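You operate a simulated robot arm through the tools that you are given. There is no shell and no other tool. Be economical: measure what you need, move in short steps, check, and stop when the job is done.

The job below is to be done with a simulated two-armed robot. You get a single attempt, and the scene is never put back.

TASK
Pack the sound cup in the crate, lift it down to the bench with both hands, brush the table clean.
Fine: crate on the battens; put the brush back. Set down upright: what you pick out. What is to be rubbed or washed off counts as gone when no trace of it is left.

The check looks at the end state, three seconds after you hand in, the way a careful person would. Anything else that was tipped, shoved, dropped, spilled or broken makes it a failure.

THE ROBOT
Two 7-joint arms with two-finger parallel grippers on one trunk, on a base that drives. Base frame: it is fixed to the floor where the robot stands at the start and does not move with it; the origin is under the middle of the robot, x ahead of it, y to its left, z up; the surface under the hand at the start is at about z = 76. Lengths are in cm, angles in degrees, forces in N, time in s.
The left shoulder is at the start at [5, 16.5, 113], the right one opposite. With the tool pointing down near the work surface each hand reaches from about 10 to 68 cm from the robot's upright axis, wherever it stands, measured 20 degrees to its own side. Places, roughly: battens on the low bench [60, -140, 60]; crate [50, -40, 80]; crumbs [50, -40, 80]. Payload 3.91 kg a hand.
The tool frame of a hand sits at the grasp point between the pads (the TCP): z along the fingers, y along the line on which they close. The tips reach 3 cm beyond it. The gripper opens to 11 cm. The fingers are 2 cm wide and 1 cm thick; the gripper's body (4.8 by 11.2 cm) begins 5.5 cm behind the TCP.
Orientation is that of the tool frame in the base frame, as a unit quaternion [w, x, y, z]. With the fingers straight down and closing along the base's y, the tool's x points along the base's -x, its y along +y and its z along -z.

THE INTERFACE
- The arms move only by the tool arm_command. It takes "left_motion", "right_motion" or both (then of equal length, played together; a hand with none holds still); each is a list of rows, each a list of 7 numbers: the turn, a rotation vector about the tool's x, y, z in degrees, then the shift along the tool's x, y, z in cm, then the opening, from 0 (shut) to 1 (fully open). In form: [[rx, ry, rz, tx, ty, tz, grip], ...]. A call has 1 to 12 rows; each row shifts and turns the commanded pose from where the row before left it, along the tool's axes as they then stand. Rows are played at 5 a second. More than 5 cm and 8.6 degrees between two rows, or a gripper value outside its range, and nothing of the call is played. A pose out of reach is approached as far as the arm can. The call stops where the force on the tool passes 40 N (or 10 N more than at its start, if that is more) or the arm is blocked; 0.2 s more then pass. The fingers move at their own pace (about 4.5 cm/s each) and stop on an object; they squeeze with about 42 N. The grip force told is the motor's: it shows also when the fingers shut on nothing. Time passes only in rows, and 0.2 s behind the last, so rows that do not move let the fingers close. It gives the time, the measured TCP pose, the force on the tool (base axes), the opening and the grip force at its end, in the units of the frame above (readings bear some noise), with the torque about the TCP (base axes, N m) and any sound that the robot's microphone picked up.
- Cameras (640 x 400 px; columns grow to the right, rows downward): "scene" is now at [11.87, -1.88, 130.39]; the picture's right is [-0.21, -0.98, 0.00], its down [-0.53, 0.11, -0.84] and it looks along [0.82, -0.18, -0.54] (base axes); focal length 261 px, centre (320, 200). "left" rides on the left gripper at [7.3, -1.7, -10.3] in its tool frame; the picture's right is [0.23, 0.97, 0.00], its down [-0.76, 0.18, -0.62] and it looks along [-0.61, 0.14, 0.78] (tool axes); focal length 222 px, centre (320, 200). "right" rides on the right gripper at [7.2, 1.7, -10.3] in its tool frame; the picture's right is [-0.23, 0.97, 0.00], its down [-0.76, -0.18, -0.62] and it looks along [-0.61, -0.14, 0.78] (tool axes); focal length 222 px, centre (320, 200). There is no depth. A picture from a camera that has moved, and an enlarged one, comes with that camera's place and axes in the base frame and with its lens.
- camera(camera): a new picture of that camera. It takes no simulated time.
- lift_body(by): slides the trunk up (or, below 0, down) by that many cm; the arms and the scene camera ride with it, the base frame stays. It gives what a move gives, with no picture.
- roll_base(legs): drives the robot by 1 to 6 legs, each [ahead, left, turn to the left] in cm, cm and degrees, along the robot's own axes; the way and the turn of a leg run together, so that a leg with both is an arc; at most 150 cm and 180 degrees a leg. The arms and the cameras ride along, it lands a little off, and it stops where it bumps. It gives what a move gives.
- aim_head(pan, tilt): turns the head with the scene camera to pan (to the left, within 80 degrees either way) and tilt (down, from -29 to 69), counted from straight ahead of the robot. It gives what a move gives.
- zoom(camera, box): a new picture of the part [left, top, right, bottom] of that camera's present view, enlarged. It takes no simulated time.
- hand_in(): hands the job in; it is judged then, once.

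Work in short steps. Places have to be worked out from the pictures, the camera data and where the tool is seen: move nearer, look again, correct. Check each grasp and each placing, and mend what went wrong. You have 120 turns and 92 pictures in all, those below and enlarged ones among them. Open the grippers and draw the arms clear of the work before you hand the job in, unless the task says otherwise; then end with one line.

The tools are called after ">>>" as name(argument=value, ...) on one line, values as JSON. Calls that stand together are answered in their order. arm_command: Moves the arms, as the interface text tells. Its arguments: {"type":"object","properties":{"left_motion":{"type":"array"},"right_motion":{"type":"array"}},"required":[]} The other tools are called the same way: lift_body (by) slides the trunk up or down; roll_base (legs) drives the base; aim_head (pan, tilt) turns the head that bears the scene camera; camera (camera) takes a picture; zoom (camera, box) takes an enlarged picture of a part of a camera's view; hand_in () hands the job in.

At the start:

```text
t: 0.0
left_ee_pos: [47.86, 4.36, 105.89]
left_orientation: [0.0, 0.0, 1.0, 0.001]
left_force: [0.4, -0.2, -1.3]
left_torque: [0.01, 0.0, -0.01]
left_gripper_width: 11.0
left_finger_force: 0.1
right_ee_pos: [43.09, -38.32, 107.82]
right_orientation: [0.001, 0.0, 1.0, 0.0]
right_force: [0.5, -0.1, -1.1]
right_torque: [0.0, 0.01, -0.01]
right_gripper_width: 11.02
right_finger_force: 0.0
trunk travel left (down, up): [-35.0, 15.3]
robot x, y, heading: [0.2, -0.0, -0.1]
head pan, tilt: [-12.1, 32.6]
```

scene: 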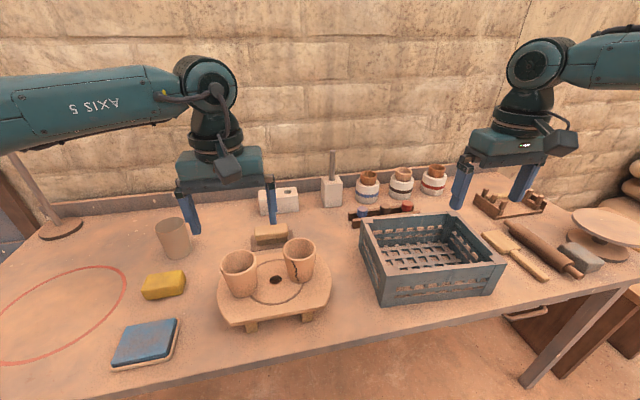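
right: 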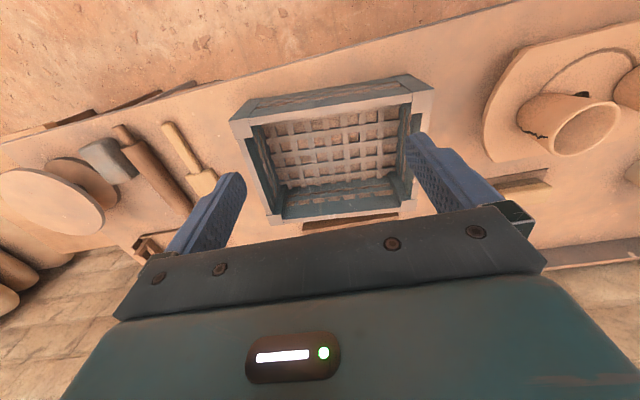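
left: 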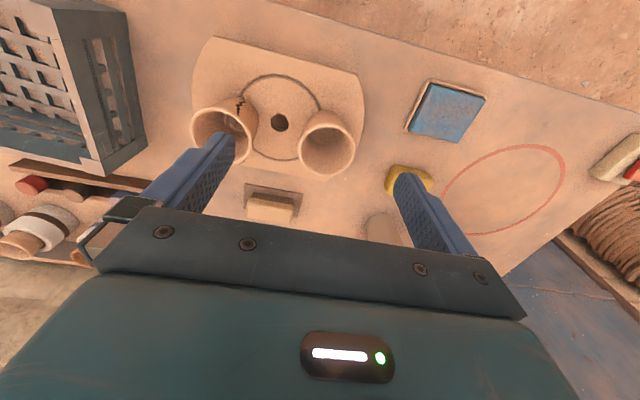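

I begin by looking closely at the cups on the wheel board, and at the right-hand area with the crate and the brush.

>>> zoom(camera="scene", box=[130, 200, 350, 338])

>>> zoom(camera="scene", box=[340, 160, 640, 348])

>>> zoom(camera="left", box=[170, 30, 410, 180])

```text
2.90 times, centred on (240, 269) of scene
camera zoom: at [11.87, -1.88, 130.39], right [-0.21, -0.98, 0.0], down [-0.53, 0.11, -0.84], along [0.82, -0.18, -0.54], focal length 758 px, centre (552, 0)
```

zoom: 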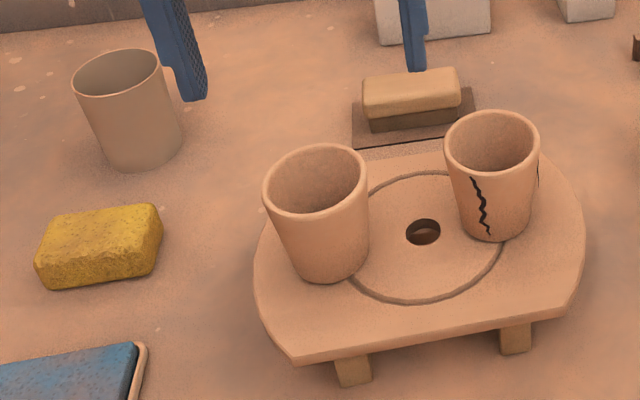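

```text
2.13 times, centred on (490, 254) of scene
camera zoom: at [11.87, -1.88, 130.39], right [-0.21, -0.98, 0.0], down [-0.53, 0.11, -0.84], along [0.82, -0.18, -0.54], focal length 556 px, centre (-42, 85)
```

zoom: 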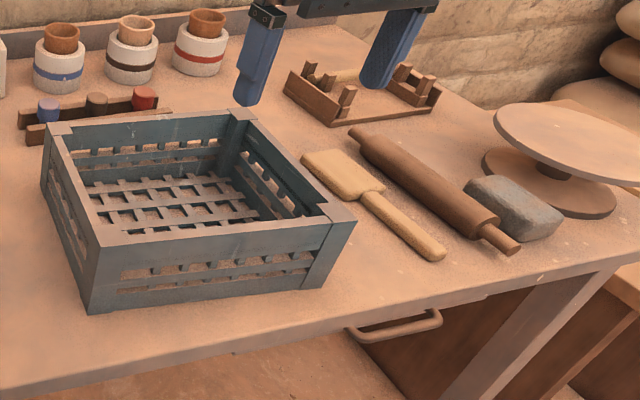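

```text
2.67 times, centred on (290, 105) of left
camera zoom: at [40.59, 2.81, 116.29], right [-0.23, 0.97, 0.0], down [0.76, 0.18, 0.62], along [0.61, 0.14, -0.78], focal length 592 px, centre (400, 453)
```

zoom: 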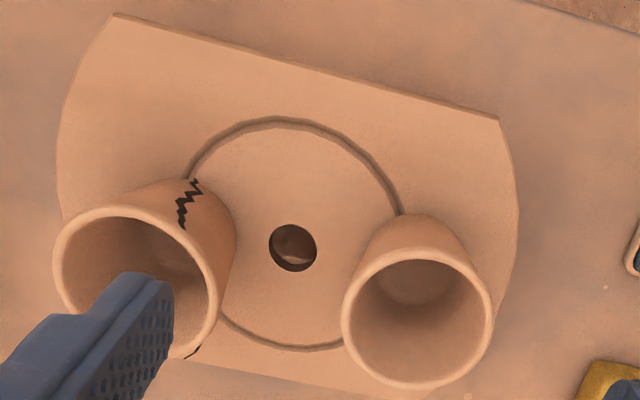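

The left cup looks whole from this side, and the right one is cracked. Now I look toward the low bench and at the possible brush behind the wheel board.

>>> zoom(camera="scene", box=[240, 150, 460, 288])

>>> aim_head(pan=-65, tilt=32)

>>> camera(camera="scene")

```text
2.90 times, centred on (350, 219) of scene
camera zoom: at [11.87, -1.88, 130.39], right [-0.21, -0.98, 0.0], down [-0.53, 0.11, -0.84], along [0.82, -0.18, -0.54], focal length 758 px, centre (233, 145)
```

zoom: 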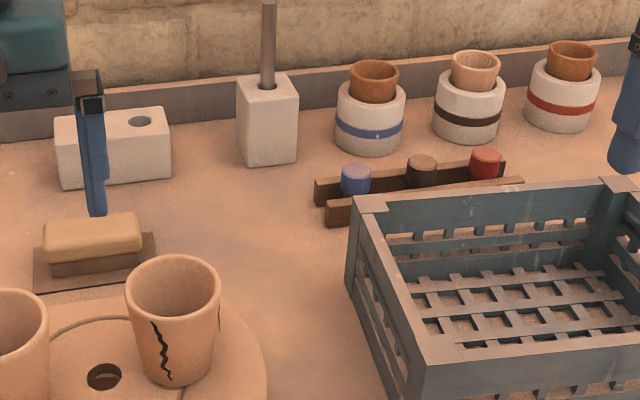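

```text
t: 1.2
left_ee_pos: [47.86, 4.54, 105.97]
left_orientation: [0.0, -0.001, 1.0, 0.0]
left_force: [0.2, -0.3, -0.5]
left_torque: [0.01, 0.03, 0.02]
left_gripper_width: 11.0
left_finger_force: 0.1
right_ee_pos: [43.08, -38.39, 107.89]
right_orientation: [0.0, 0.001, 1.0, 0.001]
right_force: [0.2, -0.1, -0.1]
right_torque: [0.0, 0.01, -0.03]
right_gripper_width: 11.0
right_finger_force: 0.1
trunk travel left (down, up): [-35.0, 15.3]
robot x, y, heading: [-0.24, 0.28, -0.1]
head pan, tilt: [-65.0, 32.0]
```

```text
84 pictures are left
camera scene: at [6.93, -8.11, 130.49], right [-0.91, -0.42, 0.0], down [-0.22, 0.48, -0.85], along [0.36, -0.77, -0.53], focal length 261 px, centre (320, 200)
```

scene: 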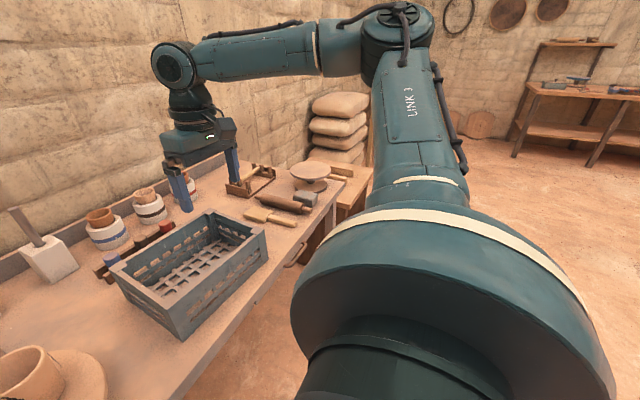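

The brush seems to be the block on the dark plate; the crate centre is about (55,-38), rim z≈86.7. The left cup's rim is near (53.1, 6.4, 90). I move the left hand above the cup and look.

>>> arm_command(left_motion=[[0, 0, 0, -2.6, 0.95, 0, 1], [0, 0, 0, -2.6, 0.95, 0, 1], [0, 0, 0, 0, 0, 4, 1], [0, 0, 0, 0, 0, 3, 1]])

>>> camera(camera="left")

>>> aim_head(pan=0, tilt=40)

>>> camera(camera="scene")

```text
t: 2.2
left_ee_pos: [53.28, 6.57, 98.95]
left_orientation: [0.0, -0.002, 1.0, 0.001]
left_force: [0.2, -0.1, -1.1]
left_torque: [0.01, -0.02, 0.01]
left_gripper_width: 10.99
left_finger_force: 0.0
right_ee_pos: [43.05, -38.36, 107.92]
right_orientation: [0.0, 0.0, 1.0, 0.001]
right_force: [-0.3, 0.2, 0.2]
right_torque: [0.0, -0.01, -0.01]
right_gripper_width: 11.0
right_finger_force: 0.0
trunk travel left (down, up): [-35.0, 15.3]
robot x, y, heading: [-0.15, -0.2, 0.0]
head pan, tilt: [-65.0, 32.0]
```

```text
83 pictures are left
camera left: at [45.87, 4.79, 109.15], right [-0.23, 0.97, 0.0], down [0.76, 0.18, 0.62], along [0.61, 0.14, -0.78], focal length 222 px, centre (320, 200)
```

left: 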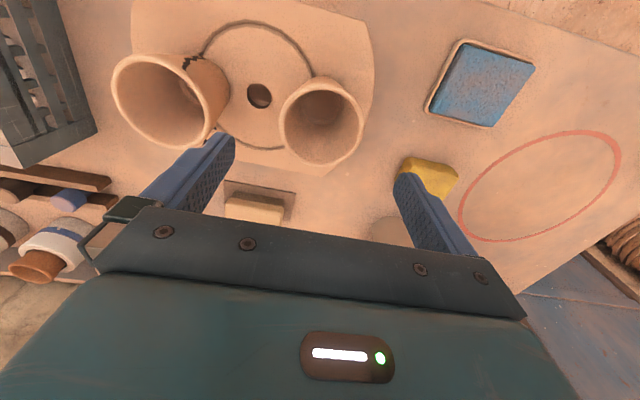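

```text
t: 3.6
left_ee_pos: [53.09, 6.49, 98.88]
left_orientation: [0.0, -0.001, 1.0, 0.0]
left_force: [0.0, -0.6, 0.1]
left_torque: [0.0, 0.0, 0.01]
left_gripper_width: 10.97
left_finger_force: 0.0
right_ee_pos: [43.12, -38.33, 107.75]
right_orientation: [0.0, 0.0, 1.0, 0.0]
right_force: [-0.3, -0.1, -0.2]
right_torque: [-0.02, -0.01, 0.0]
right_gripper_width: 11.0
right_finger_force: 0.1
trunk travel left (down, up): [-35.0, 15.3]
robot x, y, heading: [-0.28, 0.3, -0.1]
head pan, tilt: [0.0, 40.0]
```

```text
82 pictures are left
camera scene: at [11.64, -0.01, 129.27], right [0.0, -1.0, 0.0], down [-0.64, 0.0, -0.77], along [0.77, 0.0, -0.64], focal length 261 px, centre (320, 200)
```

scene: 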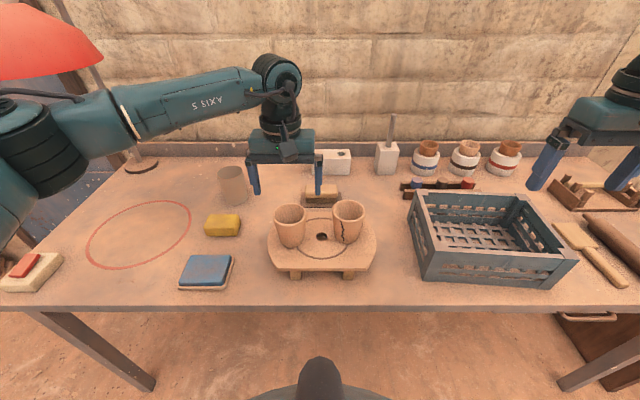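

The cup's rim estimates agree at about (52.9, 6.4, 90.3). I lower the left hand around it to z≈86.7.

>>> arm_command(left_motion=[[0, 0, 0, 0, 0, 4, 1], [0, 0, 0, 0, 0, 4, 1], [0, 0, 0, 0, 0, 2.5, 1], [0, 0, 0, 0, 0, 1.6, 1]])

>>> camera(camera="left")

>>> zoom(camera="scene", box=[220, 140, 400, 252])

```text
t: 4.6
left_ee_pos: [53.29, 6.42, 86.73]
left_orientation: [0.0, -0.001, 1.0, 0.0]
left_force: [0.5, 0.3, -0.3]
left_torque: [-0.02, 0.02, -0.01]
left_gripper_width: 11.0
left_finger_force: 0.0
right_ee_pos: [43.14, -38.39, 107.71]
right_orientation: [-0.001, 0.0, 1.0, 0.0]
right_force: [0.5, 0.0, -0.2]
right_torque: [0.0, 0.03, 0.01]
right_gripper_width: 11.0
right_finger_force: 0.0
trunk travel left (down, up): [-35.0, 15.3]
robot x, y, heading: [-0.09, -0.06, -0.0]
head pan, tilt: [0.0, 40.0]
```

```text
81 pictures are left
camera left: at [45.91, 4.69, 97.0], right [-0.23, 0.97, 0.0], down [0.76, 0.18, 0.62], along [0.61, 0.14, -0.78], focal length 222 px, centre (320, 200)
```

left: 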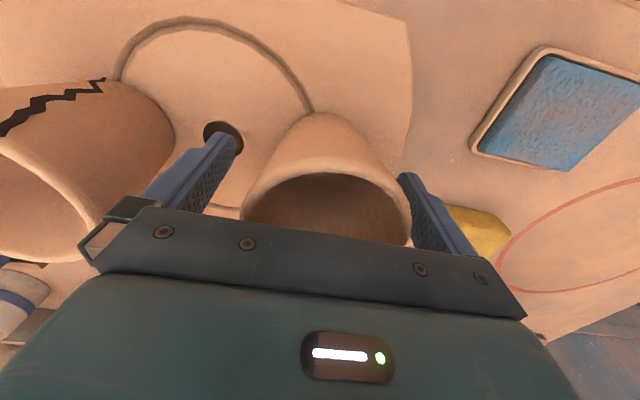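

```text
3.56 times, centred on (310, 196) of scene
camera zoom: at [11.65, 0.0, 129.27], right [0.0, -1.0, 0.0], down [-0.64, 0.0, -0.77], along [0.77, 0.0, -0.64], focal length 929 px, centre (356, 214)
```

zoom: 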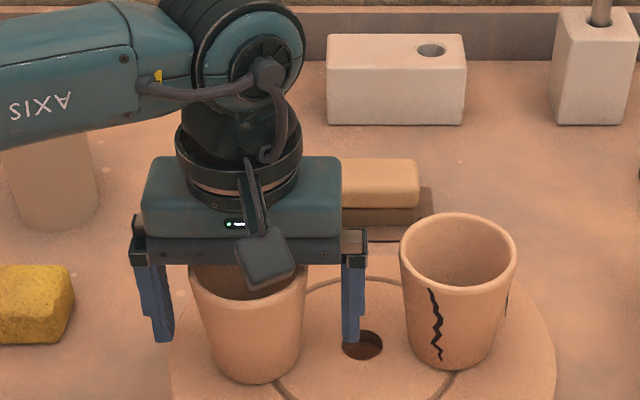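

The cup sits between the fingers. I close the gripper.

>>> arm_command(left_motion=[[0, 0, 0, 0, 0, 0, 0], [0, 0, 0, 0, 0, 0, 0], [0, 0, 0, 0, 0, 0, 0], [0, 0, 0, 0, 0, 0, 0], [0, 0, 0, 0, 0, 0, 0]])

>>> camera(camera="left")

```text
t: 5.8
left_ee_pos: [53.25, 6.45, 86.64]
left_orientation: [0.0, -0.001, 1.0, 0.0]
left_force: [0.3, 0.4, 0.0]
left_torque: [-0.04, 0.04, 0.03]
left_gripper_width: 7.29
left_finger_force: 42.4
right_ee_pos: [43.09, -38.2, 107.75]
right_orientation: [0.0, 0.0, 1.0, 0.0]
right_force: [-0.1, 0.5, 1.2]
right_torque: [-0.02, 0.0, -0.01]
right_gripper_width: 11.01
right_finger_force: 0.1
trunk travel left (down, up): [-35.0, 15.3]
robot x, y, heading: [-0.11, 0.04, -0.0]
head pan, tilt: [0.0, 40.0]
```

```text
79 pictures are left
camera left: at [45.9, 4.68, 97.04], right [-0.23, 0.97, 0.0], down [0.76, 0.18, 0.62], along [0.61, 0.14, -0.78], focal length 222 px, centre (320, 200)
```

left: 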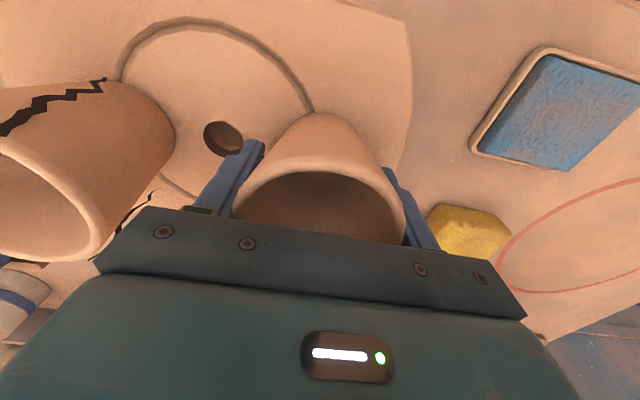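

The cup is held at 7.3 cm width. I lift it straight up and check that it comes along.

>>> arm_command(left_motion=[[0, 0, 0, 0, 0, -2, 0], [0, 0, 0, 0, 0, -4, 0], [0, 0, 0, 0, 0, -5, 0], [0, 0, 0, 0, 0, -5, 0], [0, 0, 0, 0, 0, -5, 0]])

>>> zoom(camera="scene", box=[200, 60, 440, 280])

```text
t: 7.0
left_ee_pos: [53.37, 6.67, 107.73]
left_orientation: [0.0, -0.001, 1.0, 0.001]
left_force: [0.0, -1.2, -2.0]
left_torque: [0.05, -0.02, 0.0]
left_gripper_width: 7.26
left_finger_force: 41.2
right_ee_pos: [43.03, -38.42, 107.75]
right_orientation: [0.001, 0.0, 1.0, 0.0]
right_force: [-0.2, 0.0, -0.1]
right_torque: [0.02, 0.03, 0.02]
right_gripper_width: 10.98
right_finger_force: 0.0
trunk travel left (down, up): [-35.0, 15.3]
robot x, y, heading: [0.06, 0.27, -0.2]
head pan, tilt: [0.0, 40.0]
```

```text
1.82 times, centred on (320, 170) of scene
camera zoom: at [11.61, -0.04, 129.27], right [0.0, -1.0, 0.0], down [-0.64, 0.0, -0.77], along [0.77, 0.0, -0.64], focal length 475 px, centre (320, 254)
```

zoom: 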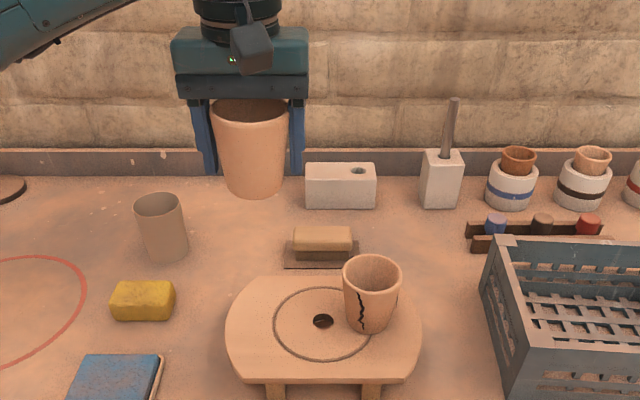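

The cup is held upright. I drive 38 cm to the right so that the crate is centred ahead of the robot.

>>> roll_base(legs=[[0, -38, 0]])

>>> aim_head(pan=0, tilt=45)

>>> camera(camera="scene")

>>> camera(camera="left")

```text
t: 10.9
left_ee_pos: [53.46, -31.19, 107.73]
left_orientation: [0.0, -0.003, 1.0, 0.0]
left_force: [0.1, -0.3, -1.3]
left_torque: [-0.01, 0.0, -0.02]
left_gripper_width: 7.28
left_finger_force: 41.5
right_ee_pos: [43.19, -76.12, 107.73]
right_orientation: [0.0, -0.002, 1.0, 0.0]
right_force: [0.2, -0.5, 0.2]
right_torque: [-0.02, -0.04, 0.02]
right_gripper_width: 11.01
right_finger_force: 0.1
trunk travel left (down, up): [-35.0, 15.3]
robot x, y, heading: [0.04, -38.28, 0.2]
head pan, tilt: [0.0, 40.0]
```

```text
t: 11.5
left_ee_pos: [53.56, -31.2, 107.71]
left_orientation: [0.0, -0.002, 1.0, 0.001]
left_force: [-0.5, 0.0, -2.1]
left_torque: [0.01, 0.0, 0.0]
left_gripper_width: 7.29
left_finger_force: 42.0
right_ee_pos: [43.26, -76.19, 107.84]
right_orientation: [0.0, -0.001, 1.0, 0.0]
right_force: [-0.1, 0.7, 0.1]
right_torque: [0.01, 0.02, 0.04]
right_gripper_width: 10.99
right_finger_force: 0.1
trunk travel left (down, up): [-35.0, 15.3]
robot x, y, heading: [0.15, -37.67, 0.6]
head pan, tilt: [0.0, 45.0]
```

```text
77 pictures are left
camera scene: at [11.36, -37.98, 128.55], right [0.0, -1.0, 0.0], down [-0.71, 0.0, -0.71], along [0.71, 0.0, -0.71], focal length 261 px, centre (320, 200)
```

scene: 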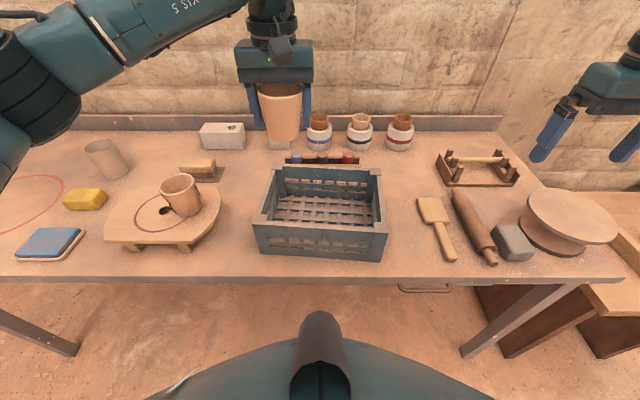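

```text
76 pictures are left
camera left: at [46.22, -33.01, 117.98], right [-0.23, 0.97, 0.0], down [0.76, 0.18, 0.62], along [0.61, 0.15, -0.78], focal length 222 px, centre (320, 200)
```

left: 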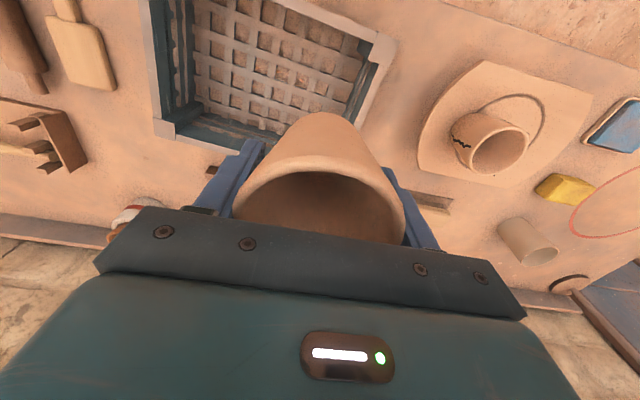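

Crate centre from this view is ≈(55,-38.9), yaw ≈-4°, size ≈27×20. I move the cup over the centre and go partway down.

>>> arm_command(left_motion=[[0, 0, 0, -0.8, -3.8, 0, 0], [0, 0, 0, -0.8, -3.8, 0, 0], [0, 0, 0, 0, 0, 5, 0], [0, 0, 0, 0, 0, 5, 0], [0, 0, 0, 0, 0, 5, 0], [0, 0, 0, 0, 0, 2, 0]])

>>> zoom(camera="scene", box=[230, 120, 420, 270])

>>> camera(camera="left")

```text
t: 12.9
left_ee_pos: [55.22, -38.67, 90.2]
left_orientation: [0.0, -0.003, 1.0, 0.0]
left_force: [0.4, -0.6, -1.2]
left_torque: [0.01, -0.03, 0.04]
left_gripper_width: 7.27
left_finger_force: 42.1
right_ee_pos: [43.26, -76.13, 107.85]
right_orientation: [-0.001, -0.001, 1.0, 0.0]
right_force: [-0.9, 0.3, -0.2]
right_torque: [0.04, -0.04, 0.0]
right_gripper_width: 11.0
right_finger_force: 0.0
trunk travel left (down, up): [-35.0, 15.3]
robot x, y, heading: [0.2, -38.1, 0.0]
head pan, tilt: [0.0, 45.0]
```

```text
2.67 times, centred on (325, 195) of scene
camera zoom: at [11.36, -37.99, 128.54], right [0.0, -1.0, 0.0], down [-0.71, 0.0, -0.71], along [0.71, 0.0, -0.71], focal length 697 px, centre (307, 213)
```

zoom: 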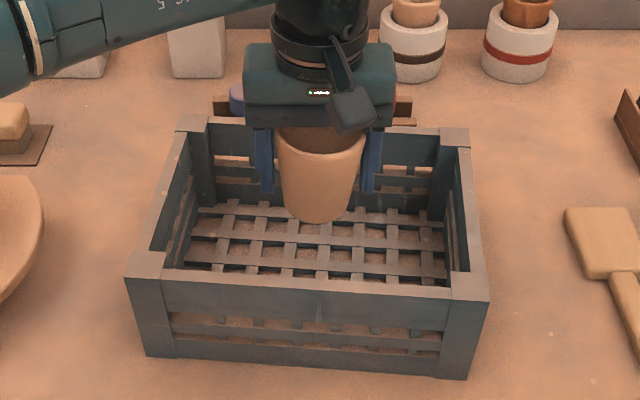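

```text
74 pictures are left
camera left: at [48.04, -40.47, 100.55], right [-0.23, 0.97, 0.0], down [0.76, 0.18, 0.62], along [0.61, 0.15, -0.78], focal length 222 px, centre (320, 200)
```

left: 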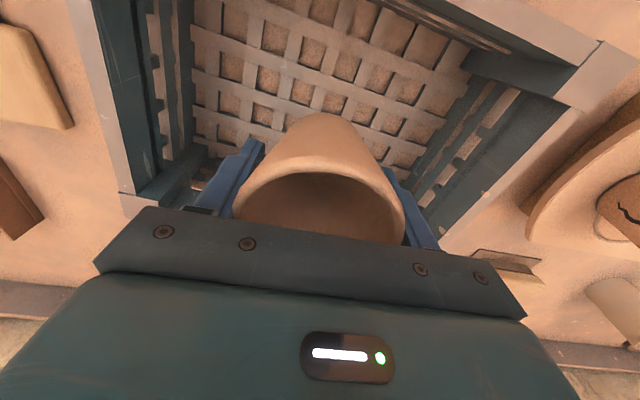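

The cup is well inside the crate outline. I lower it until it is about 1 cm above the floor, then feel for contact.

>>> arm_command(left_motion=[[0, 0, 0, 0, 0, 3, 0], [0, 0, 0, 0, 0, 3, 0], [0, 0, 0, 0, 0, 1.2, 0]])

>>> zoom(camera="scene", box=[230, 120, 420, 270])

```text
t: 13.7
left_ee_pos: [55.32, -38.84, 83.48]
left_orientation: [0.001, -0.003, 1.0, 0.0]
left_force: [-0.5, 0.2, -1.5]
left_torque: [-0.02, -0.01, -0.05]
left_gripper_width: 7.27
left_finger_force: 41.3
right_ee_pos: [43.29, -76.16, 107.72]
right_orientation: [0.0, -0.002, 1.0, 0.0]
right_force: [0.2, -0.1, 0.1]
right_torque: [0.02, 0.01, 0.0]
right_gripper_width: 10.99
right_finger_force: 0.0
trunk travel left (down, up): [-35.0, 15.3]
robot x, y, heading: [0.09, -37.61, 0.3]
head pan, tilt: [0.0, 45.0]
```

```text
2.67 times, centred on (325, 195) of scene
camera zoom: at [11.36, -37.98, 128.54], right [0.0, -1.0, 0.0], down [-0.71, 0.0, -0.71], along [0.71, 0.0, -0.71], focal length 697 px, centre (307, 213)
```

zoom: 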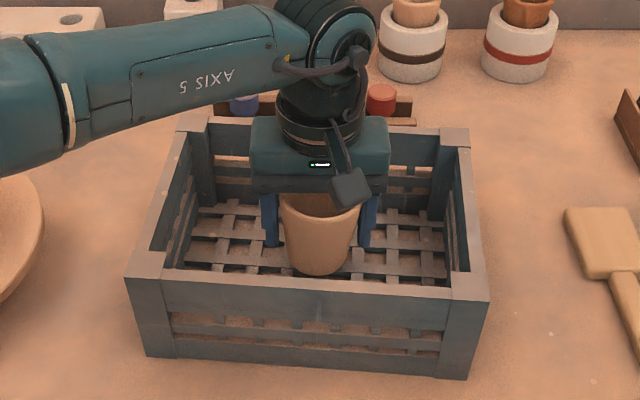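

No contact yet. I lower in small steps.

>>> arm_command(left_motion=[[0, 0, 0, 0, 0, 0.3, 0], [0, 0, 0, 0, 0, 0.3, 0], [0, 0, 0, 0, 0, 0, 0]])

```text
t: 14.5
left_ee_pos: [55.25, -38.87, 82.84]
left_orientation: [0.0, -0.003, 1.0, 0.0]
left_force: [0.1, -0.2, -1.1]
left_torque: [-0.04, 0.0, -0.02]
left_gripper_width: 7.27
left_finger_force: 41.7
right_ee_pos: [43.26, -76.15, 107.83]
right_orientation: [0.0, -0.001, 1.0, 0.0]
right_force: [0.5, -0.5, 0.0]
right_torque: [0.0, -0.04, 0.06]
right_gripper_width: 11.01
right_finger_force: 0.0
trunk travel left (down, up): [-35.0, 15.3]
robot x, y, heading: [0.06, -38.08, 0.0]
head pan, tilt: [0.0, 45.0]
```

Still free; I go on down in small steps.

>>> arm_command(left_motion=[[0, 0, 0, 0, 0, 0.3, 0], [0, 0, 0, 0, 0, 0.3, 0], [0, 0, 0, 0, 0, 0, 0]])

```text
t: 15.3
left_ee_pos: [55.19, -38.86, 82.4]
left_orientation: [0.0, -0.002, 1.0, 0.0]
left_force: [-1.0, 0.7, -2.0]
left_torque: [0.0, 0.01, 0.01]
left_gripper_width: 7.28
left_finger_force: 42.5
right_ee_pos: [43.3, -76.1, 107.77]
right_orientation: [0.0, -0.003, 1.0, 0.0]
right_force: [0.3, 0.0, 0.4]
right_torque: [-0.03, 0.01, 0.01]
right_gripper_width: 10.98
right_finger_force: 0.0
trunk travel left (down, up): [-35.0, 15.3]
robot x, y, heading: [0.15, -38.22, 0.2]
head pan, tilt: [0.0, 45.0]
```

No contact at 82.4; I continue.

>>> arm_command(left_motion=[[0, 0, 0, 0, 0, 0.3, 0], [0, 0, 0, 0, 0, 0.3, 0], [0, 0, 0, 0, 0, 0, 0]])

>>> zoom(camera="scene", box=[270, 140, 390, 230])

```text
t: 16.1
left_ee_pos: [55.25, -38.74, 81.69]
left_orientation: [0.001, -0.002, 1.0, 0.0]
left_force: [0.8, 0.2, -1.6]
left_torque: [-0.02, -0.03, -0.03]
left_gripper_width: 7.29
left_finger_force: 42.4
right_ee_pos: [43.37, -76.15, 107.81]
right_orientation: [0.0, -0.002, 1.0, 0.0]
right_force: [-0.1, 0.5, -0.9]
right_torque: [-0.02, 0.0, 0.0]
right_gripper_width: 11.0
right_finger_force: 0.0
trunk travel left (down, up): [-35.0, 15.3]
robot x, y, heading: [0.13, -37.82, 0.0]
head pan, tilt: [0.0, 45.0]
```

```text
4.44 times, centred on (330, 185) of scene
camera zoom: at [11.36, -37.98, 128.54], right [0.0, -1.0, 0.0], down [-0.71, 0.0, -0.71], along [0.71, 0.0, -0.71], focal length 1162 px, centre (276, 267)
```

zoom: 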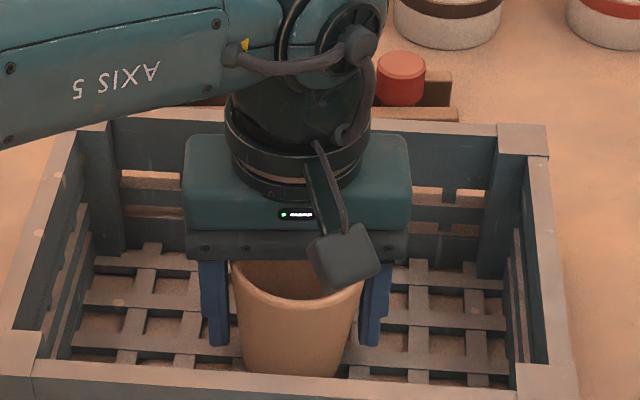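

Still no contact reading. I continue by small steps.

>>> arm_command(left_motion=[[0, 0, 0, 0, 0, 0.2, 0], [0, 0, 0, 0, 0, 0.2, 0], [0, 0, 0, 0, 0, 0, 0]])

```text
t: 16.9
left_ee_pos: [55.05, -38.87, 81.5]
left_orientation: [0.002, -0.003, 1.0, 0.0]
left_force: [1.1, 0.8, 8.0]
left_torque: [-0.2, 0.04, 0.01]
left_gripper_width: 7.26
left_finger_force: 42.2
right_ee_pos: [43.36, -76.3, 107.95]
right_orientation: [0.001, -0.002, 1.0, 0.001]
right_force: [0.1, 0.4, -1.0]
right_torque: [0.03, -0.01, 0.01]
right_gripper_width: 11.0
right_finger_force: 0.0
trunk travel left (down, up): [-35.0, 15.3]
robot x, y, heading: [0.38, -37.85, -0.1]
head pan, tilt: [0.0, 45.0]
```

Contact (8 N up). I open the fingers and draw the hand straight up.

>>> arm_command(left_motion=[[0, 0, 0, 0, 0, -0.05, 0.85], [0, 0, 0, 0, 0, 0, 0.85], [0, 0, 0, 0, 0, 0, 0.85], [0, 0, 0, 0, 0, 0, 0.85]])

>>> arm_command(left_motion=[[0, 0, 0, 0, 0, -2, 0.85], [0, 0, 0, 0, 0, -4, 0.85], [0, 0, 0, 0, 0, -5, 0.85], [0, 0, 0, 0, 0, -5, 0.85], [0, 0, 0, 0, 0, -5, 0.85], [0, 0, 0, 0, 5, 0, 0.85], [0, 0, 0, 0, 5, 0, 0.85]])

>>> zoom(camera="scene", box=[230, 120, 420, 270])

>>> camera(camera="left")

```text
t: 17.9
left_ee_pos: [55.07, -38.86, 81.31]
left_orientation: [0.0, -0.002, 1.0, -0.001]
left_force: [-0.3, -0.1, 0.2]
left_torque: [0.01, 0.01, 0.0]
left_gripper_width: 9.36
left_finger_force: 0.1
right_ee_pos: [43.34, -76.21, 107.85]
right_orientation: [0.0, -0.002, 1.0, 0.0]
right_force: [-0.1, -0.3, -0.6]
right_torque: [0.01, -0.01, 0.03]
right_gripper_width: 11.0
right_finger_force: 0.0
trunk travel left (down, up): [-35.0, 15.3]
robot x, y, heading: [-0.01, -38.15, 0.2]
head pan, tilt: [0.0, 45.0]
```

```text
t: 19.5
left_ee_pos: [55.09, -28.67, 102.38]
left_orientation: [-0.001, -0.003, 1.0, 0.0]
left_force: [-0.3, -0.4, 0.2]
left_torque: [0.03, 0.02, -0.01]
left_gripper_width: 9.33
left_finger_force: 0.0
right_ee_pos: [43.35, -76.2, 107.79]
right_orientation: [-0.001, -0.002, 1.0, 0.001]
right_force: [0.6, -0.6, 0.4]
right_torque: [-0.04, -0.03, -0.01]
right_gripper_width: 11.01
right_finger_force: 0.0
trunk travel left (down, up): [-35.0, 15.3]
robot x, y, heading: [-0.0, -38.29, 0.2]
head pan, tilt: [0.0, 45.0]
```

```text
2.67 times, centred on (325, 195) of scene
camera zoom: at [11.33, -37.92, 128.55], right [0.0, -1.0, 0.0], down [-0.71, 0.0, -0.71], along [0.71, 0.0, -0.71], focal length 697 px, centre (307, 213)
```

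zoom: 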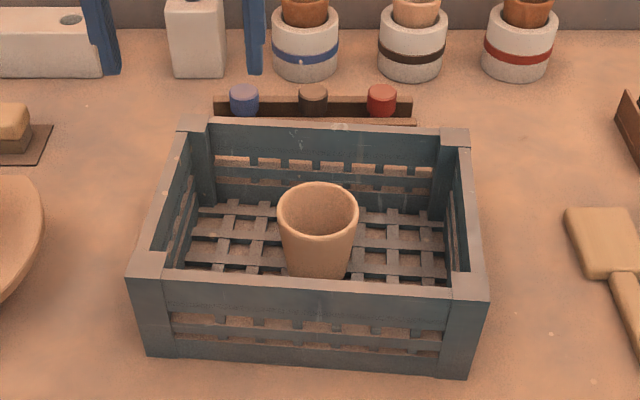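

```text
70 pictures are left
camera left: at [47.81, -30.45, 112.64], right [-0.23, 0.97, 0.0], down [0.76, 0.18, 0.62], along [0.61, 0.14, -0.78], focal length 222 px, centre (320, 200)
```

left: 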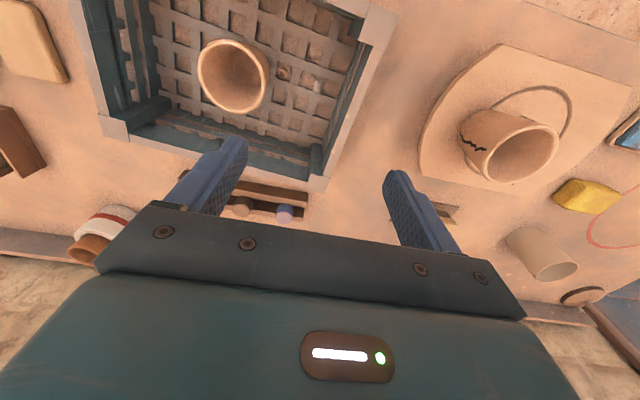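

The cup stands upright near the crate's middle. The end-wall centres are ≈(56.1,-26.0) and (54.6,-51.2); I bring both hands above them, turned -3.4° to match the crate.

>>> arm_command(left_motion=[[0, 0, 0, -0.145, 0.381, 1.2, 0.5], [0, 0, 0, -0.145, 0.381, 1.2, 0.5], [0, 0, 0, -0.145, 0.381, 1.2, 0.5], [0, 0, 0, -0.145, 0.381, 1.2, 0.5], [0, 0, 0, -0.145, 0.381, 1.2, 0.5], [0, 0, 0, -0.145, 0.381, 1.2, 0.5], [0, 0, 0, -0.145, 0.381, 1.2, 0.5], [0, 0, 3.4, 0, 0, 0, 0.5]], right_motion=[[0, 0, 0, -1.61, 3.57, 1.97, 0.5], [0, 0, 0, -1.61, 3.57, 1.97, 0.5], [0, 0, 0, -1.61, 3.57, 1.97, 0.5], [0, 0, 0, -1.61, 3.57, 1.97, 0.5], [0, 0, 0, -1.61, 3.57, 1.97, 0.5], [0, 0, 0, -1.61, 3.57, 1.97, 0.5], [0, 0, 0, -1.61, 3.57, 1.97, 0.5], [0, 0, 3.4, 0, 0, 0, 0.5]])

>>> camera(camera="left")

>>> camera(camera="right")

>>> zoom(camera="scene", box=[230, 120, 420, 270])

```text
t: 21.3
left_ee_pos: [55.89, -26.22, 94.02]
left_orientation: [0.0, 0.027, 1.0, 0.0]
left_force: [-0.5, 0.2, -0.1]
left_torque: [0.06, -0.01, 0.0]
left_gripper_width: 5.5
left_finger_force: 0.1
right_ee_pos: [50.67, -55.85, 96.19]
right_orientation: [0.0, 0.028, 1.0, 0.001]
right_force: [0.0, -0.1, 1.1]
right_torque: [0.03, 0.0, 0.0]
right_gripper_width: 5.51
right_finger_force: 0.1
right hand out of reach, approached as far as the arm can: row 6, 7
trunk travel left (down, up): [-35.0, 15.3]
robot x, y, heading: [0.25, -38.32, 0.0]
head pan, tilt: [0.0, 45.0]
```

```text
69 pictures are left
camera left: at [48.6, -27.4, 104.21], right [-0.17, 0.98, 0.0], down [0.77, 0.14, 0.62], along [0.61, 0.11, -0.78], focal length 222 px, centre (320, 200)
```

left: 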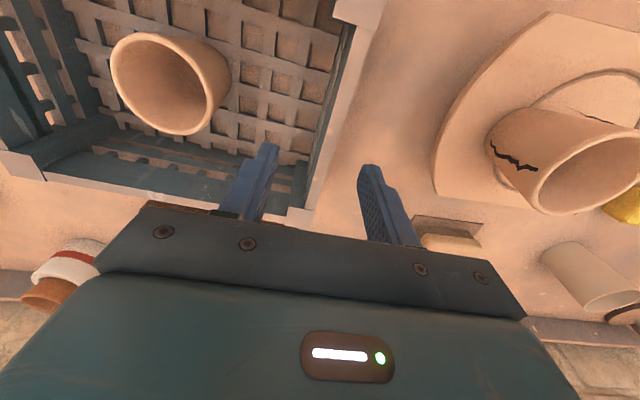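

```text
68 pictures are left
camera right: at [43.58, -53.79, 106.58], right [0.28, 0.96, 0.0], down [0.75, -0.22, 0.62], along [0.6, -0.18, -0.78], focal length 222 px, centre (320, 200)
```

right: 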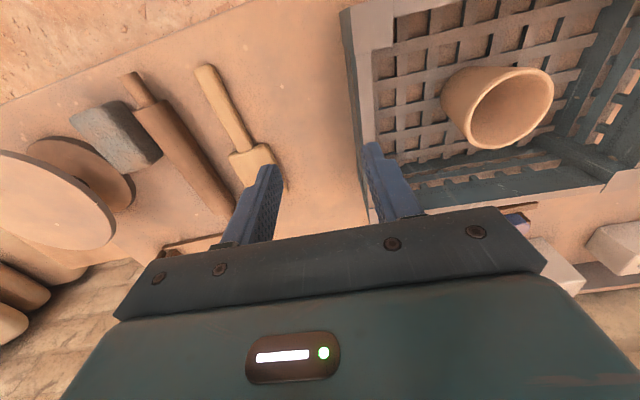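

```text
2.67 times, centred on (325, 195) of scene
camera zoom: at [11.33, -37.99, 128.55], right [0.0, -1.0, 0.0], down [-0.71, 0.0, -0.71], along [0.71, 0.0, -0.71], focal length 697 px, centre (307, 213)
```

zoom: 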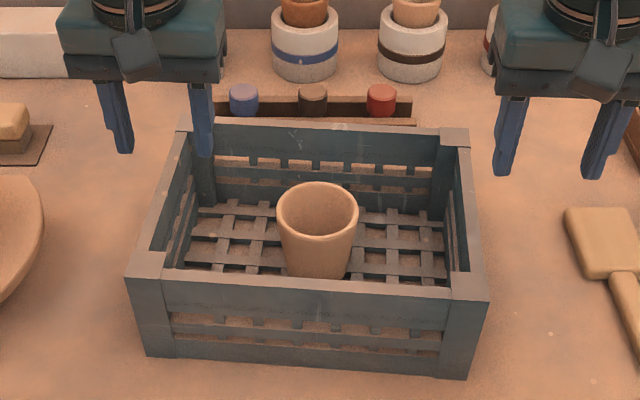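

The right hand stopped short at (50.7,-55.9). I try continuing toward its goal in smaller steps.

>>> arm_command(right_motion=[[0, 0, 0, 0, 0, 0, 0.5], [0, 0, 0, -1, 1, 0, 0.5], [0, 0, 0, 0, 0, 0, 0.5]])

```text
t: 22.1
left_ee_pos: [55.99, -26.2, 93.92]
left_orientation: [0.0, 0.027, 1.0, 0.0]
left_force: [-0.3, -0.3, -0.1]
left_torque: [0.02, 0.02, 0.01]
left_gripper_width: 5.49
left_finger_force: 0.1
right_ee_pos: [50.9, -55.88, 96.42]
right_orientation: [0.001, 0.028, 1.0, 0.0]
right_force: [0.1, 0.6, -0.4]
right_torque: [-0.05, -0.02, 0.02]
right_gripper_width: 5.51
right_finger_force: 0.2
right hand out of reach, approached as far as the arm can: row 2
trunk travel left (down, up): [-35.0, 15.3]
robot x, y, heading: [-0.01, -38.13, 0.2]
head pan, tilt: [0.0, 45.0]
```

I test which direction is blocked: first y only.

>>> arm_command(right_motion=[[0, 0, 0, 0, 1, 0, 0.5], [0, 0, 0, 0, 1, 0, 0.5], [0, 0, 0, 0, 1, 0, 0.5]])

>>> arm_command(right_motion=[[0, 0, 0, -1, 0, 0, 0.5], [0, 0, 0, -1, 0, 0, 0.5]])

>>> camera(camera="scene")

```text
t: 22.9
left_ee_pos: [56.0, -26.11, 93.95]
left_orientation: [-0.001, 0.027, 1.0, 0.0]
left_force: [0.4, 0.4, -0.1]
left_torque: [-0.01, 0.03, 0.0]
left_gripper_width: 5.48
left_finger_force: 0.1
right_ee_pos: [49.72, -54.44, 96.77]
right_orientation: [0.0, 0.029, 1.0, 0.0]
right_force: [-1.4, -0.6, -0.4]
right_torque: [0.0, 0.0, 0.0]
right_gripper_width: 5.48
right_finger_force: 0.1
right hand out of reach, approached as far as the arm can: row 1, 2, 3
trunk travel left (down, up): [-35.0, 15.3]
robot x, y, heading: [-0.1, -37.9, 0.3]
head pan, tilt: [0.0, 45.0]
```

```text
t: 23.5
left_ee_pos: [55.97, -26.14, 94.05]
left_orientation: [0.0, 0.027, 1.0, -0.001]
left_force: [0.9, 1.3, 0.4]
left_torque: [-0.04, 0.0, 0.0]
left_gripper_width: 5.49
left_finger_force: 0.1
right_ee_pos: [50.76, -55.41, 97.25]
right_orientation: [0.002, 0.028, 1.0, 0.001]
right_force: [0.2, 0.4, -0.2]
right_torque: [-0.01, 0.02, 0.02]
right_gripper_width: 5.52
right_finger_force: 0.1
right hand out of reach, approached as far as the arm can: row 1, 2
trunk travel left (down, up): [-35.0, 15.3]
robot x, y, heading: [0.02, -37.94, -0.0]
head pan, tilt: [0.0, 45.0]
```

```text
66 pictures are left
camera scene: at [11.35, -37.98, 128.54], right [0.0, -1.0, 0.0], down [-0.71, 0.0, -0.71], along [0.71, 0.0, -0.71], focal length 261 px, centre (320, 200)
```

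scene: 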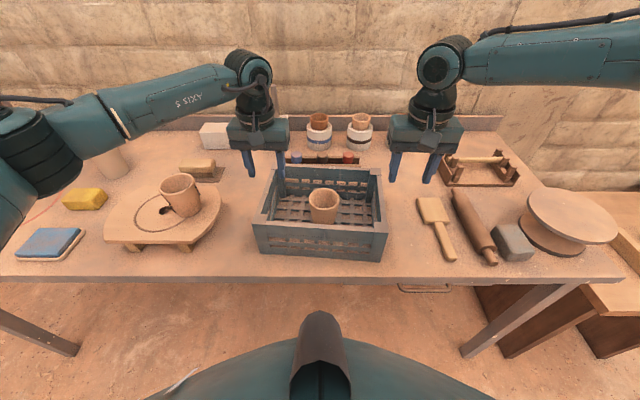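

The right arm's elbow posture seems to limit it. I draw the right hand back toward the robot, then inward, then out again to let the posture change.

>>> arm_command(right_motion=[[0, 0, 0, 4, 0, -1, 0.5], [0, 0, 0, 4, 0, -1, 0.5], [0, 0, 0, 4, 0, -1, 0.5], [0, 0, 0, 4, 0, 0, 0.5], [0, 0, 0, 0, 3, 0, 0.5], [0, 0, 0, 0, 2, 0, 0.5], [0, 0, 0, 0, 0, 0, 0.5]])

>>> arm_command(right_motion=[[0, 0, 0, -3, 0, 0, 0.5], [0, 0, 0, -3, 0, 0, 0.5], [0, 0, 0, -3, 0, 0, 0.5], [0, 0, 0, -3, 0, 0, 0.5], [0, 0, 0, -3, 0, 0, 0.5], [0, 0, 0, 0, 0, 0, 0.5]])

```text
t: 25.1
left_ee_pos: [56.01, -26.15, 93.89]
left_orientation: [-0.001, 0.027, 1.0, 0.0]
left_force: [0.1, -0.4, -0.6]
left_torque: [0.01, -0.02, -0.01]
left_gripper_width: 5.48
left_finger_force: 0.0
right_ee_pos: [35.04, -49.29, 100.3]
right_orientation: [0.0, 0.028, 1.0, 0.0]
right_force: [0.3, -0.5, 0.2]
right_torque: [-0.02, 0.01, 0.02]
right_gripper_width: 5.49
right_finger_force: 0.0
trunk travel left (down, up): [-35.0, 15.3]
robot x, y, heading: [-0.08, -37.72, 0.1]
head pan, tilt: [0.0, 45.0]
```

```text
t: 26.5
left_ee_pos: [56.09, -26.07, 93.96]
left_orientation: [0.0, 0.027, 1.0, 0.0]
left_force: [-0.2, 1.3, 0.8]
left_torque: [0.0, -0.01, 0.02]
left_gripper_width: 5.53
left_finger_force: 0.0
right_ee_pos: [48.5, -52.69, 100.64]
right_orientation: [0.0, 0.028, 1.0, 0.001]
right_force: [-0.6, 0.8, -0.3]
right_torque: [0.0, 0.02, 0.0]
right_gripper_width: 5.47
right_finger_force: 0.1
right hand out of reach, approached as far as the arm can: row 4, 5
trunk travel left (down, up): [-35.0, 15.3]
robot x, y, heading: [-0.09, -38.24, 0.3]
head pan, tilt: [0.0, 45.0]
```

A limit arc for the right hand: driving nearer the table will help. I look down to see the clearance between base and table.

>>> aim_head(pan=0, tilt=69)

>>> camera(camera="scene")

```text
t: 27.4
left_ee_pos: [56.07, -26.07, 94.0]
left_orientation: [0.0, 0.027, 1.0, 0.0]
left_force: [0.1, 0.4, -0.4]
left_torque: [-0.01, -0.04, 0.04]
left_gripper_width: 5.52
left_finger_force: 0.1
right_ee_pos: [48.52, -52.61, 100.67]
right_orientation: [0.001, 0.028, 1.0, 0.001]
right_force: [0.3, -0.3, -0.2]
right_torque: [0.02, -0.01, -0.02]
right_gripper_width: 5.47
right_finger_force: 0.0
trunk travel left (down, up): [-35.0, 15.3]
robot x, y, heading: [0.15, -37.8, 0.2]
head pan, tilt: [0.0, 68.8]
```

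```text
65 pictures are left
camera scene: at [8.81, -37.99, 125.66], right [0.0, -1.0, 0.0], down [-0.93, 0.0, -0.36], along [0.36, 0.0, -0.93], focal length 261 px, centre (320, 200)
```

scene: 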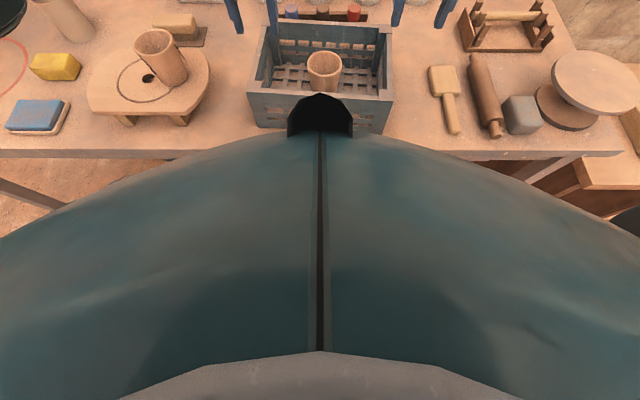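

There looks to be ample room. I drive 8 cm ahead.

>>> roll_base(legs=[[8, 0, 0]])

```text
t: 28.5
left_ee_pos: [64.26, -26.12, 93.91]
left_orientation: [0.0, 0.026, 1.0, 0.0]
left_force: [0.3, 0.4, -0.2]
left_torque: [0.01, 0.04, 0.01]
left_gripper_width: 5.52
left_finger_force: 0.1
right_ee_pos: [56.8, -52.63, 100.62]
right_orientation: [-0.001, 0.028, 1.0, 0.002]
right_force: [0.0, -0.2, 0.3]
right_torque: [0.01, -0.01, 0.02]
right_gripper_width: 5.53
right_finger_force: 0.1
trunk travel left (down, up): [-35.0, 15.3]
robot x, y, heading: [8.55, -37.93, 0.2]
head pan, tilt: [0.0, 68.8]
```

Now I bring both hands back over the wall centres at z≈94.

>>> arm_command(left_motion=[[0, 0, 0, 2.71, -0.13, 0, 0.5], [0, 0, 0, 2.71, -0.13, 0, 0.5], [0, 0, 0, 2.71, -0.13, 0, 0.5], [0, 0, 0, 0, 0, 0, 0.5]], right_motion=[[0, 0, 0, 2.28, 0, 0, 0.5], [0, 0, 0, 0, 1.27, 2.2, 0.5], [0, 0, 0, 0, 0, 2.2, 0.5], [0, 0, 0, 0, 0, 2.2, 0.5]])

>>> camera(camera="left")

>>> camera(camera="right")

>>> camera(camera="scene")

```text
t: 29.5
left_ee_pos: [55.98, -26.18, 94.11]
left_orientation: [0.0, 0.027, 1.0, -0.001]
left_force: [-0.9, 1.3, -1.4]
left_torque: [-0.01, -0.01, -0.01]
left_gripper_width: 5.5
left_finger_force: 0.1
right_ee_pos: [53.96, -52.25, 94.35]
right_orientation: [0.002, 0.028, 1.0, 0.002]
right_force: [0.2, -0.6, 0.1]
right_torque: [0.02, 0.02, 0.0]
right_gripper_width: 5.5
right_finger_force: 0.0
right hand out of reach, approached as far as the arm can: row 3, 4
trunk travel left (down, up): [-35.0, 15.3]
robot x, y, heading: [8.29, -38.26, 0.3]
head pan, tilt: [0.0, 68.8]
```

```text
64 pictures are left
camera left: at [48.62, -27.42, 104.36], right [-0.17, 0.98, 0.0], down [0.77, 0.14, 0.62], along [0.61, 0.11, -0.78], focal length 222 px, centre (320, 200)
```

left: 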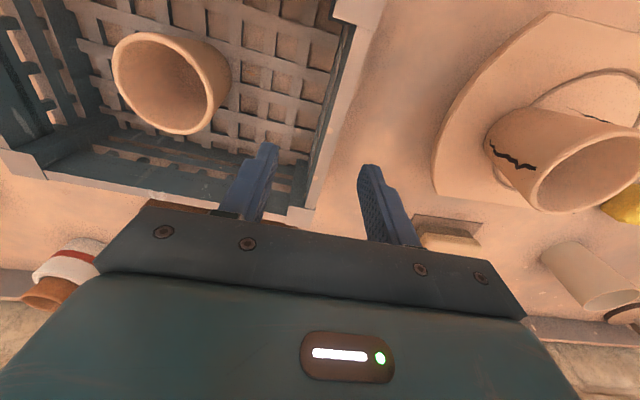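

```text
63 pictures are left
camera right: at [46.68, -50.26, 104.72], right [0.28, 0.96, 0.0], down [0.75, -0.22, 0.62], along [0.6, -0.17, -0.78], focal length 222 px, centre (320, 200)
```

right: 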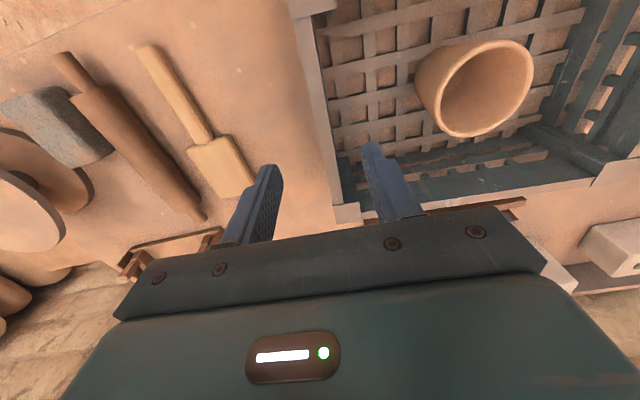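

```text
62 pictures are left
camera scene: at [17.02, -37.98, 125.66], right [0.0, -1.0, 0.0], down [-0.93, 0.0, -0.36], along [0.36, 0.0, -0.93], focal length 261 px, centre (320, 200)
```

scene: 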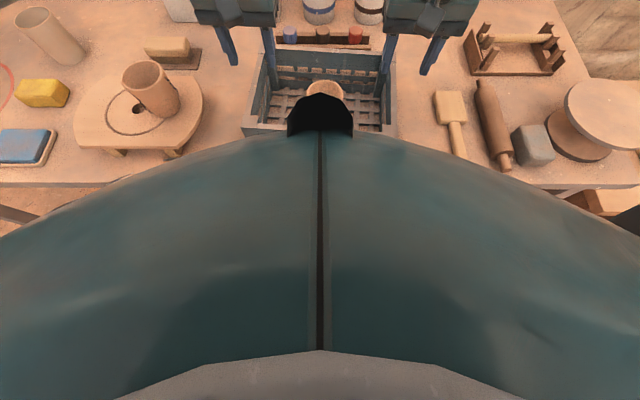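

The right arm remains at its limit. I shift the robot 12 cm to the left (so the right hand works further out at its own side), raising the left hand first for clearance of the cracked cup.

>>> arm_command(left_motion=[[0, 0, 0, 0, 0, -4, 0.5], [0, 0, 0, 0, 0, -3, 0.5]], right_motion=[[0, 0, 0, 2, -2, -3, 0.5], [0, 0, 0, 2, -2, -3, 0.5]])

>>> roll_base(legs=[[0, 12, 0]])

```text
t: 30.1
left_ee_pos: [55.88, -26.04, 101.25]
left_orientation: [0.0, 0.027, 1.0, 0.001]
left_force: [-0.8, 0.8, 0.0]
left_torque: [0.0, 0.0, -0.02]
left_gripper_width: 5.49
left_finger_force: 0.0
right_ee_pos: [49.57, -56.15, 100.49]
right_orientation: [0.001, 0.029, 1.0, 0.001]
right_force: [0.1, 0.1, 0.6]
right_torque: [0.01, 0.0, -0.03]
right_gripper_width: 5.5
right_finger_force: 0.1
trunk travel left (down, up): [-35.0, 15.3]
robot x, y, heading: [8.46, -38.35, 0.2]
head pan, tilt: [0.0, 68.8]
```

```text
t: 31.8
left_ee_pos: [55.96, -14.86, 101.06]
left_orientation: [0.0, 0.029, 1.0, 0.0]
left_force: [0.4, -0.2, 0.1]
left_torque: [-0.03, 0.0, 0.0]
left_gripper_width: 5.49
left_finger_force: 0.1
right_ee_pos: [49.51, -44.71, 100.45]
right_orientation: [0.001, 0.031, 1.0, 0.001]
right_force: [-0.1, -0.6, 0.6]
right_torque: [-0.04, 0.01, 0.0]
right_gripper_width: 5.5
right_finger_force: 0.0
trunk travel left (down, up): [-35.0, 15.3]
robot x, y, heading: [8.39, -26.86, -0.2]
head pan, tilt: [0.0, 68.8]
```

Combining views, wall centres are left ≈(56,-25.6), right ≈(54.5,-51.4). I bring the hands over them at z≈94.

>>> arm_command(left_motion=[[0, 0, 0, -0.22, -3.57, 0, 0.5], [0, 0, 0, -0.22, -3.57, 0, 0.5], [0, 0, 0, -0.22, -3.57, 0, 0.5], [0, 0, 0, 0, 0, 3.5, 0.5], [0, 0, 0, 0, 0, 3.5, 0.5]], right_motion=[[0, 0, 0, 0, -3.2, 0, 0.5], [0, 0, 0, 0, -3.2, 0, 0.5], [0, 0, 0, -2.7, 0, 0, 0.5], [0, 0, 0, -2.7, 0, 3.2, 0.5], [0, 0, 0, 0, 0, 3.2, 0.5]])

>>> camera(camera="left")

>>> camera(camera="right")

```text
t: 33.0
left_ee_pos: [55.81, -25.84, 93.93]
left_orientation: [0.0, 0.03, 1.0, 0.001]
left_force: [-0.5, 0.3, -0.4]
left_torque: [0.02, -0.02, -0.04]
left_gripper_width: 5.53
left_finger_force: 0.1
right_ee_pos: [54.3, -51.6, 93.87]
right_orientation: [0.001, 0.031, 1.0, 0.0]
right_force: [0.6, -0.1, 0.8]
right_torque: [0.03, 0.04, -0.03]
right_gripper_width: 5.53
right_finger_force: 0.1
trunk travel left (down, up): [-35.0, 15.3]
robot x, y, heading: [7.82, -26.6, 0.0]
head pan, tilt: [0.0, 68.8]
```

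```text
61 pictures are left
camera left: at [48.44, -27.08, 104.22], right [-0.17, 0.99, 0.0], down [0.77, 0.13, 0.62], along [0.61, 0.11, -0.78], focal length 222 px, centre (320, 200)
```

left: 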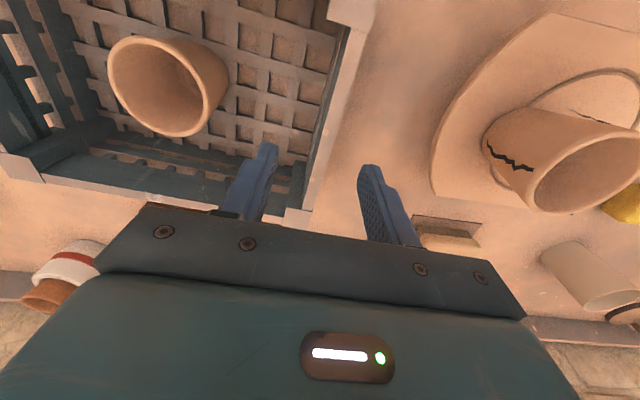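

```text
60 pictures are left
camera right: at [47.1, -49.54, 104.2], right [0.29, 0.96, 0.0], down [0.75, -0.23, 0.62], along [0.6, -0.18, -0.78], focal length 222 px, centre (320, 200)
```

right: 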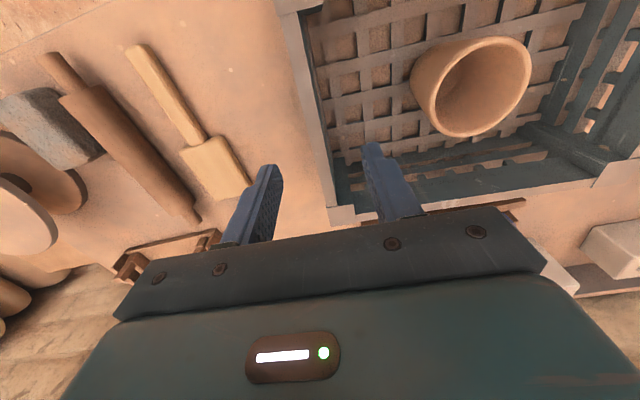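

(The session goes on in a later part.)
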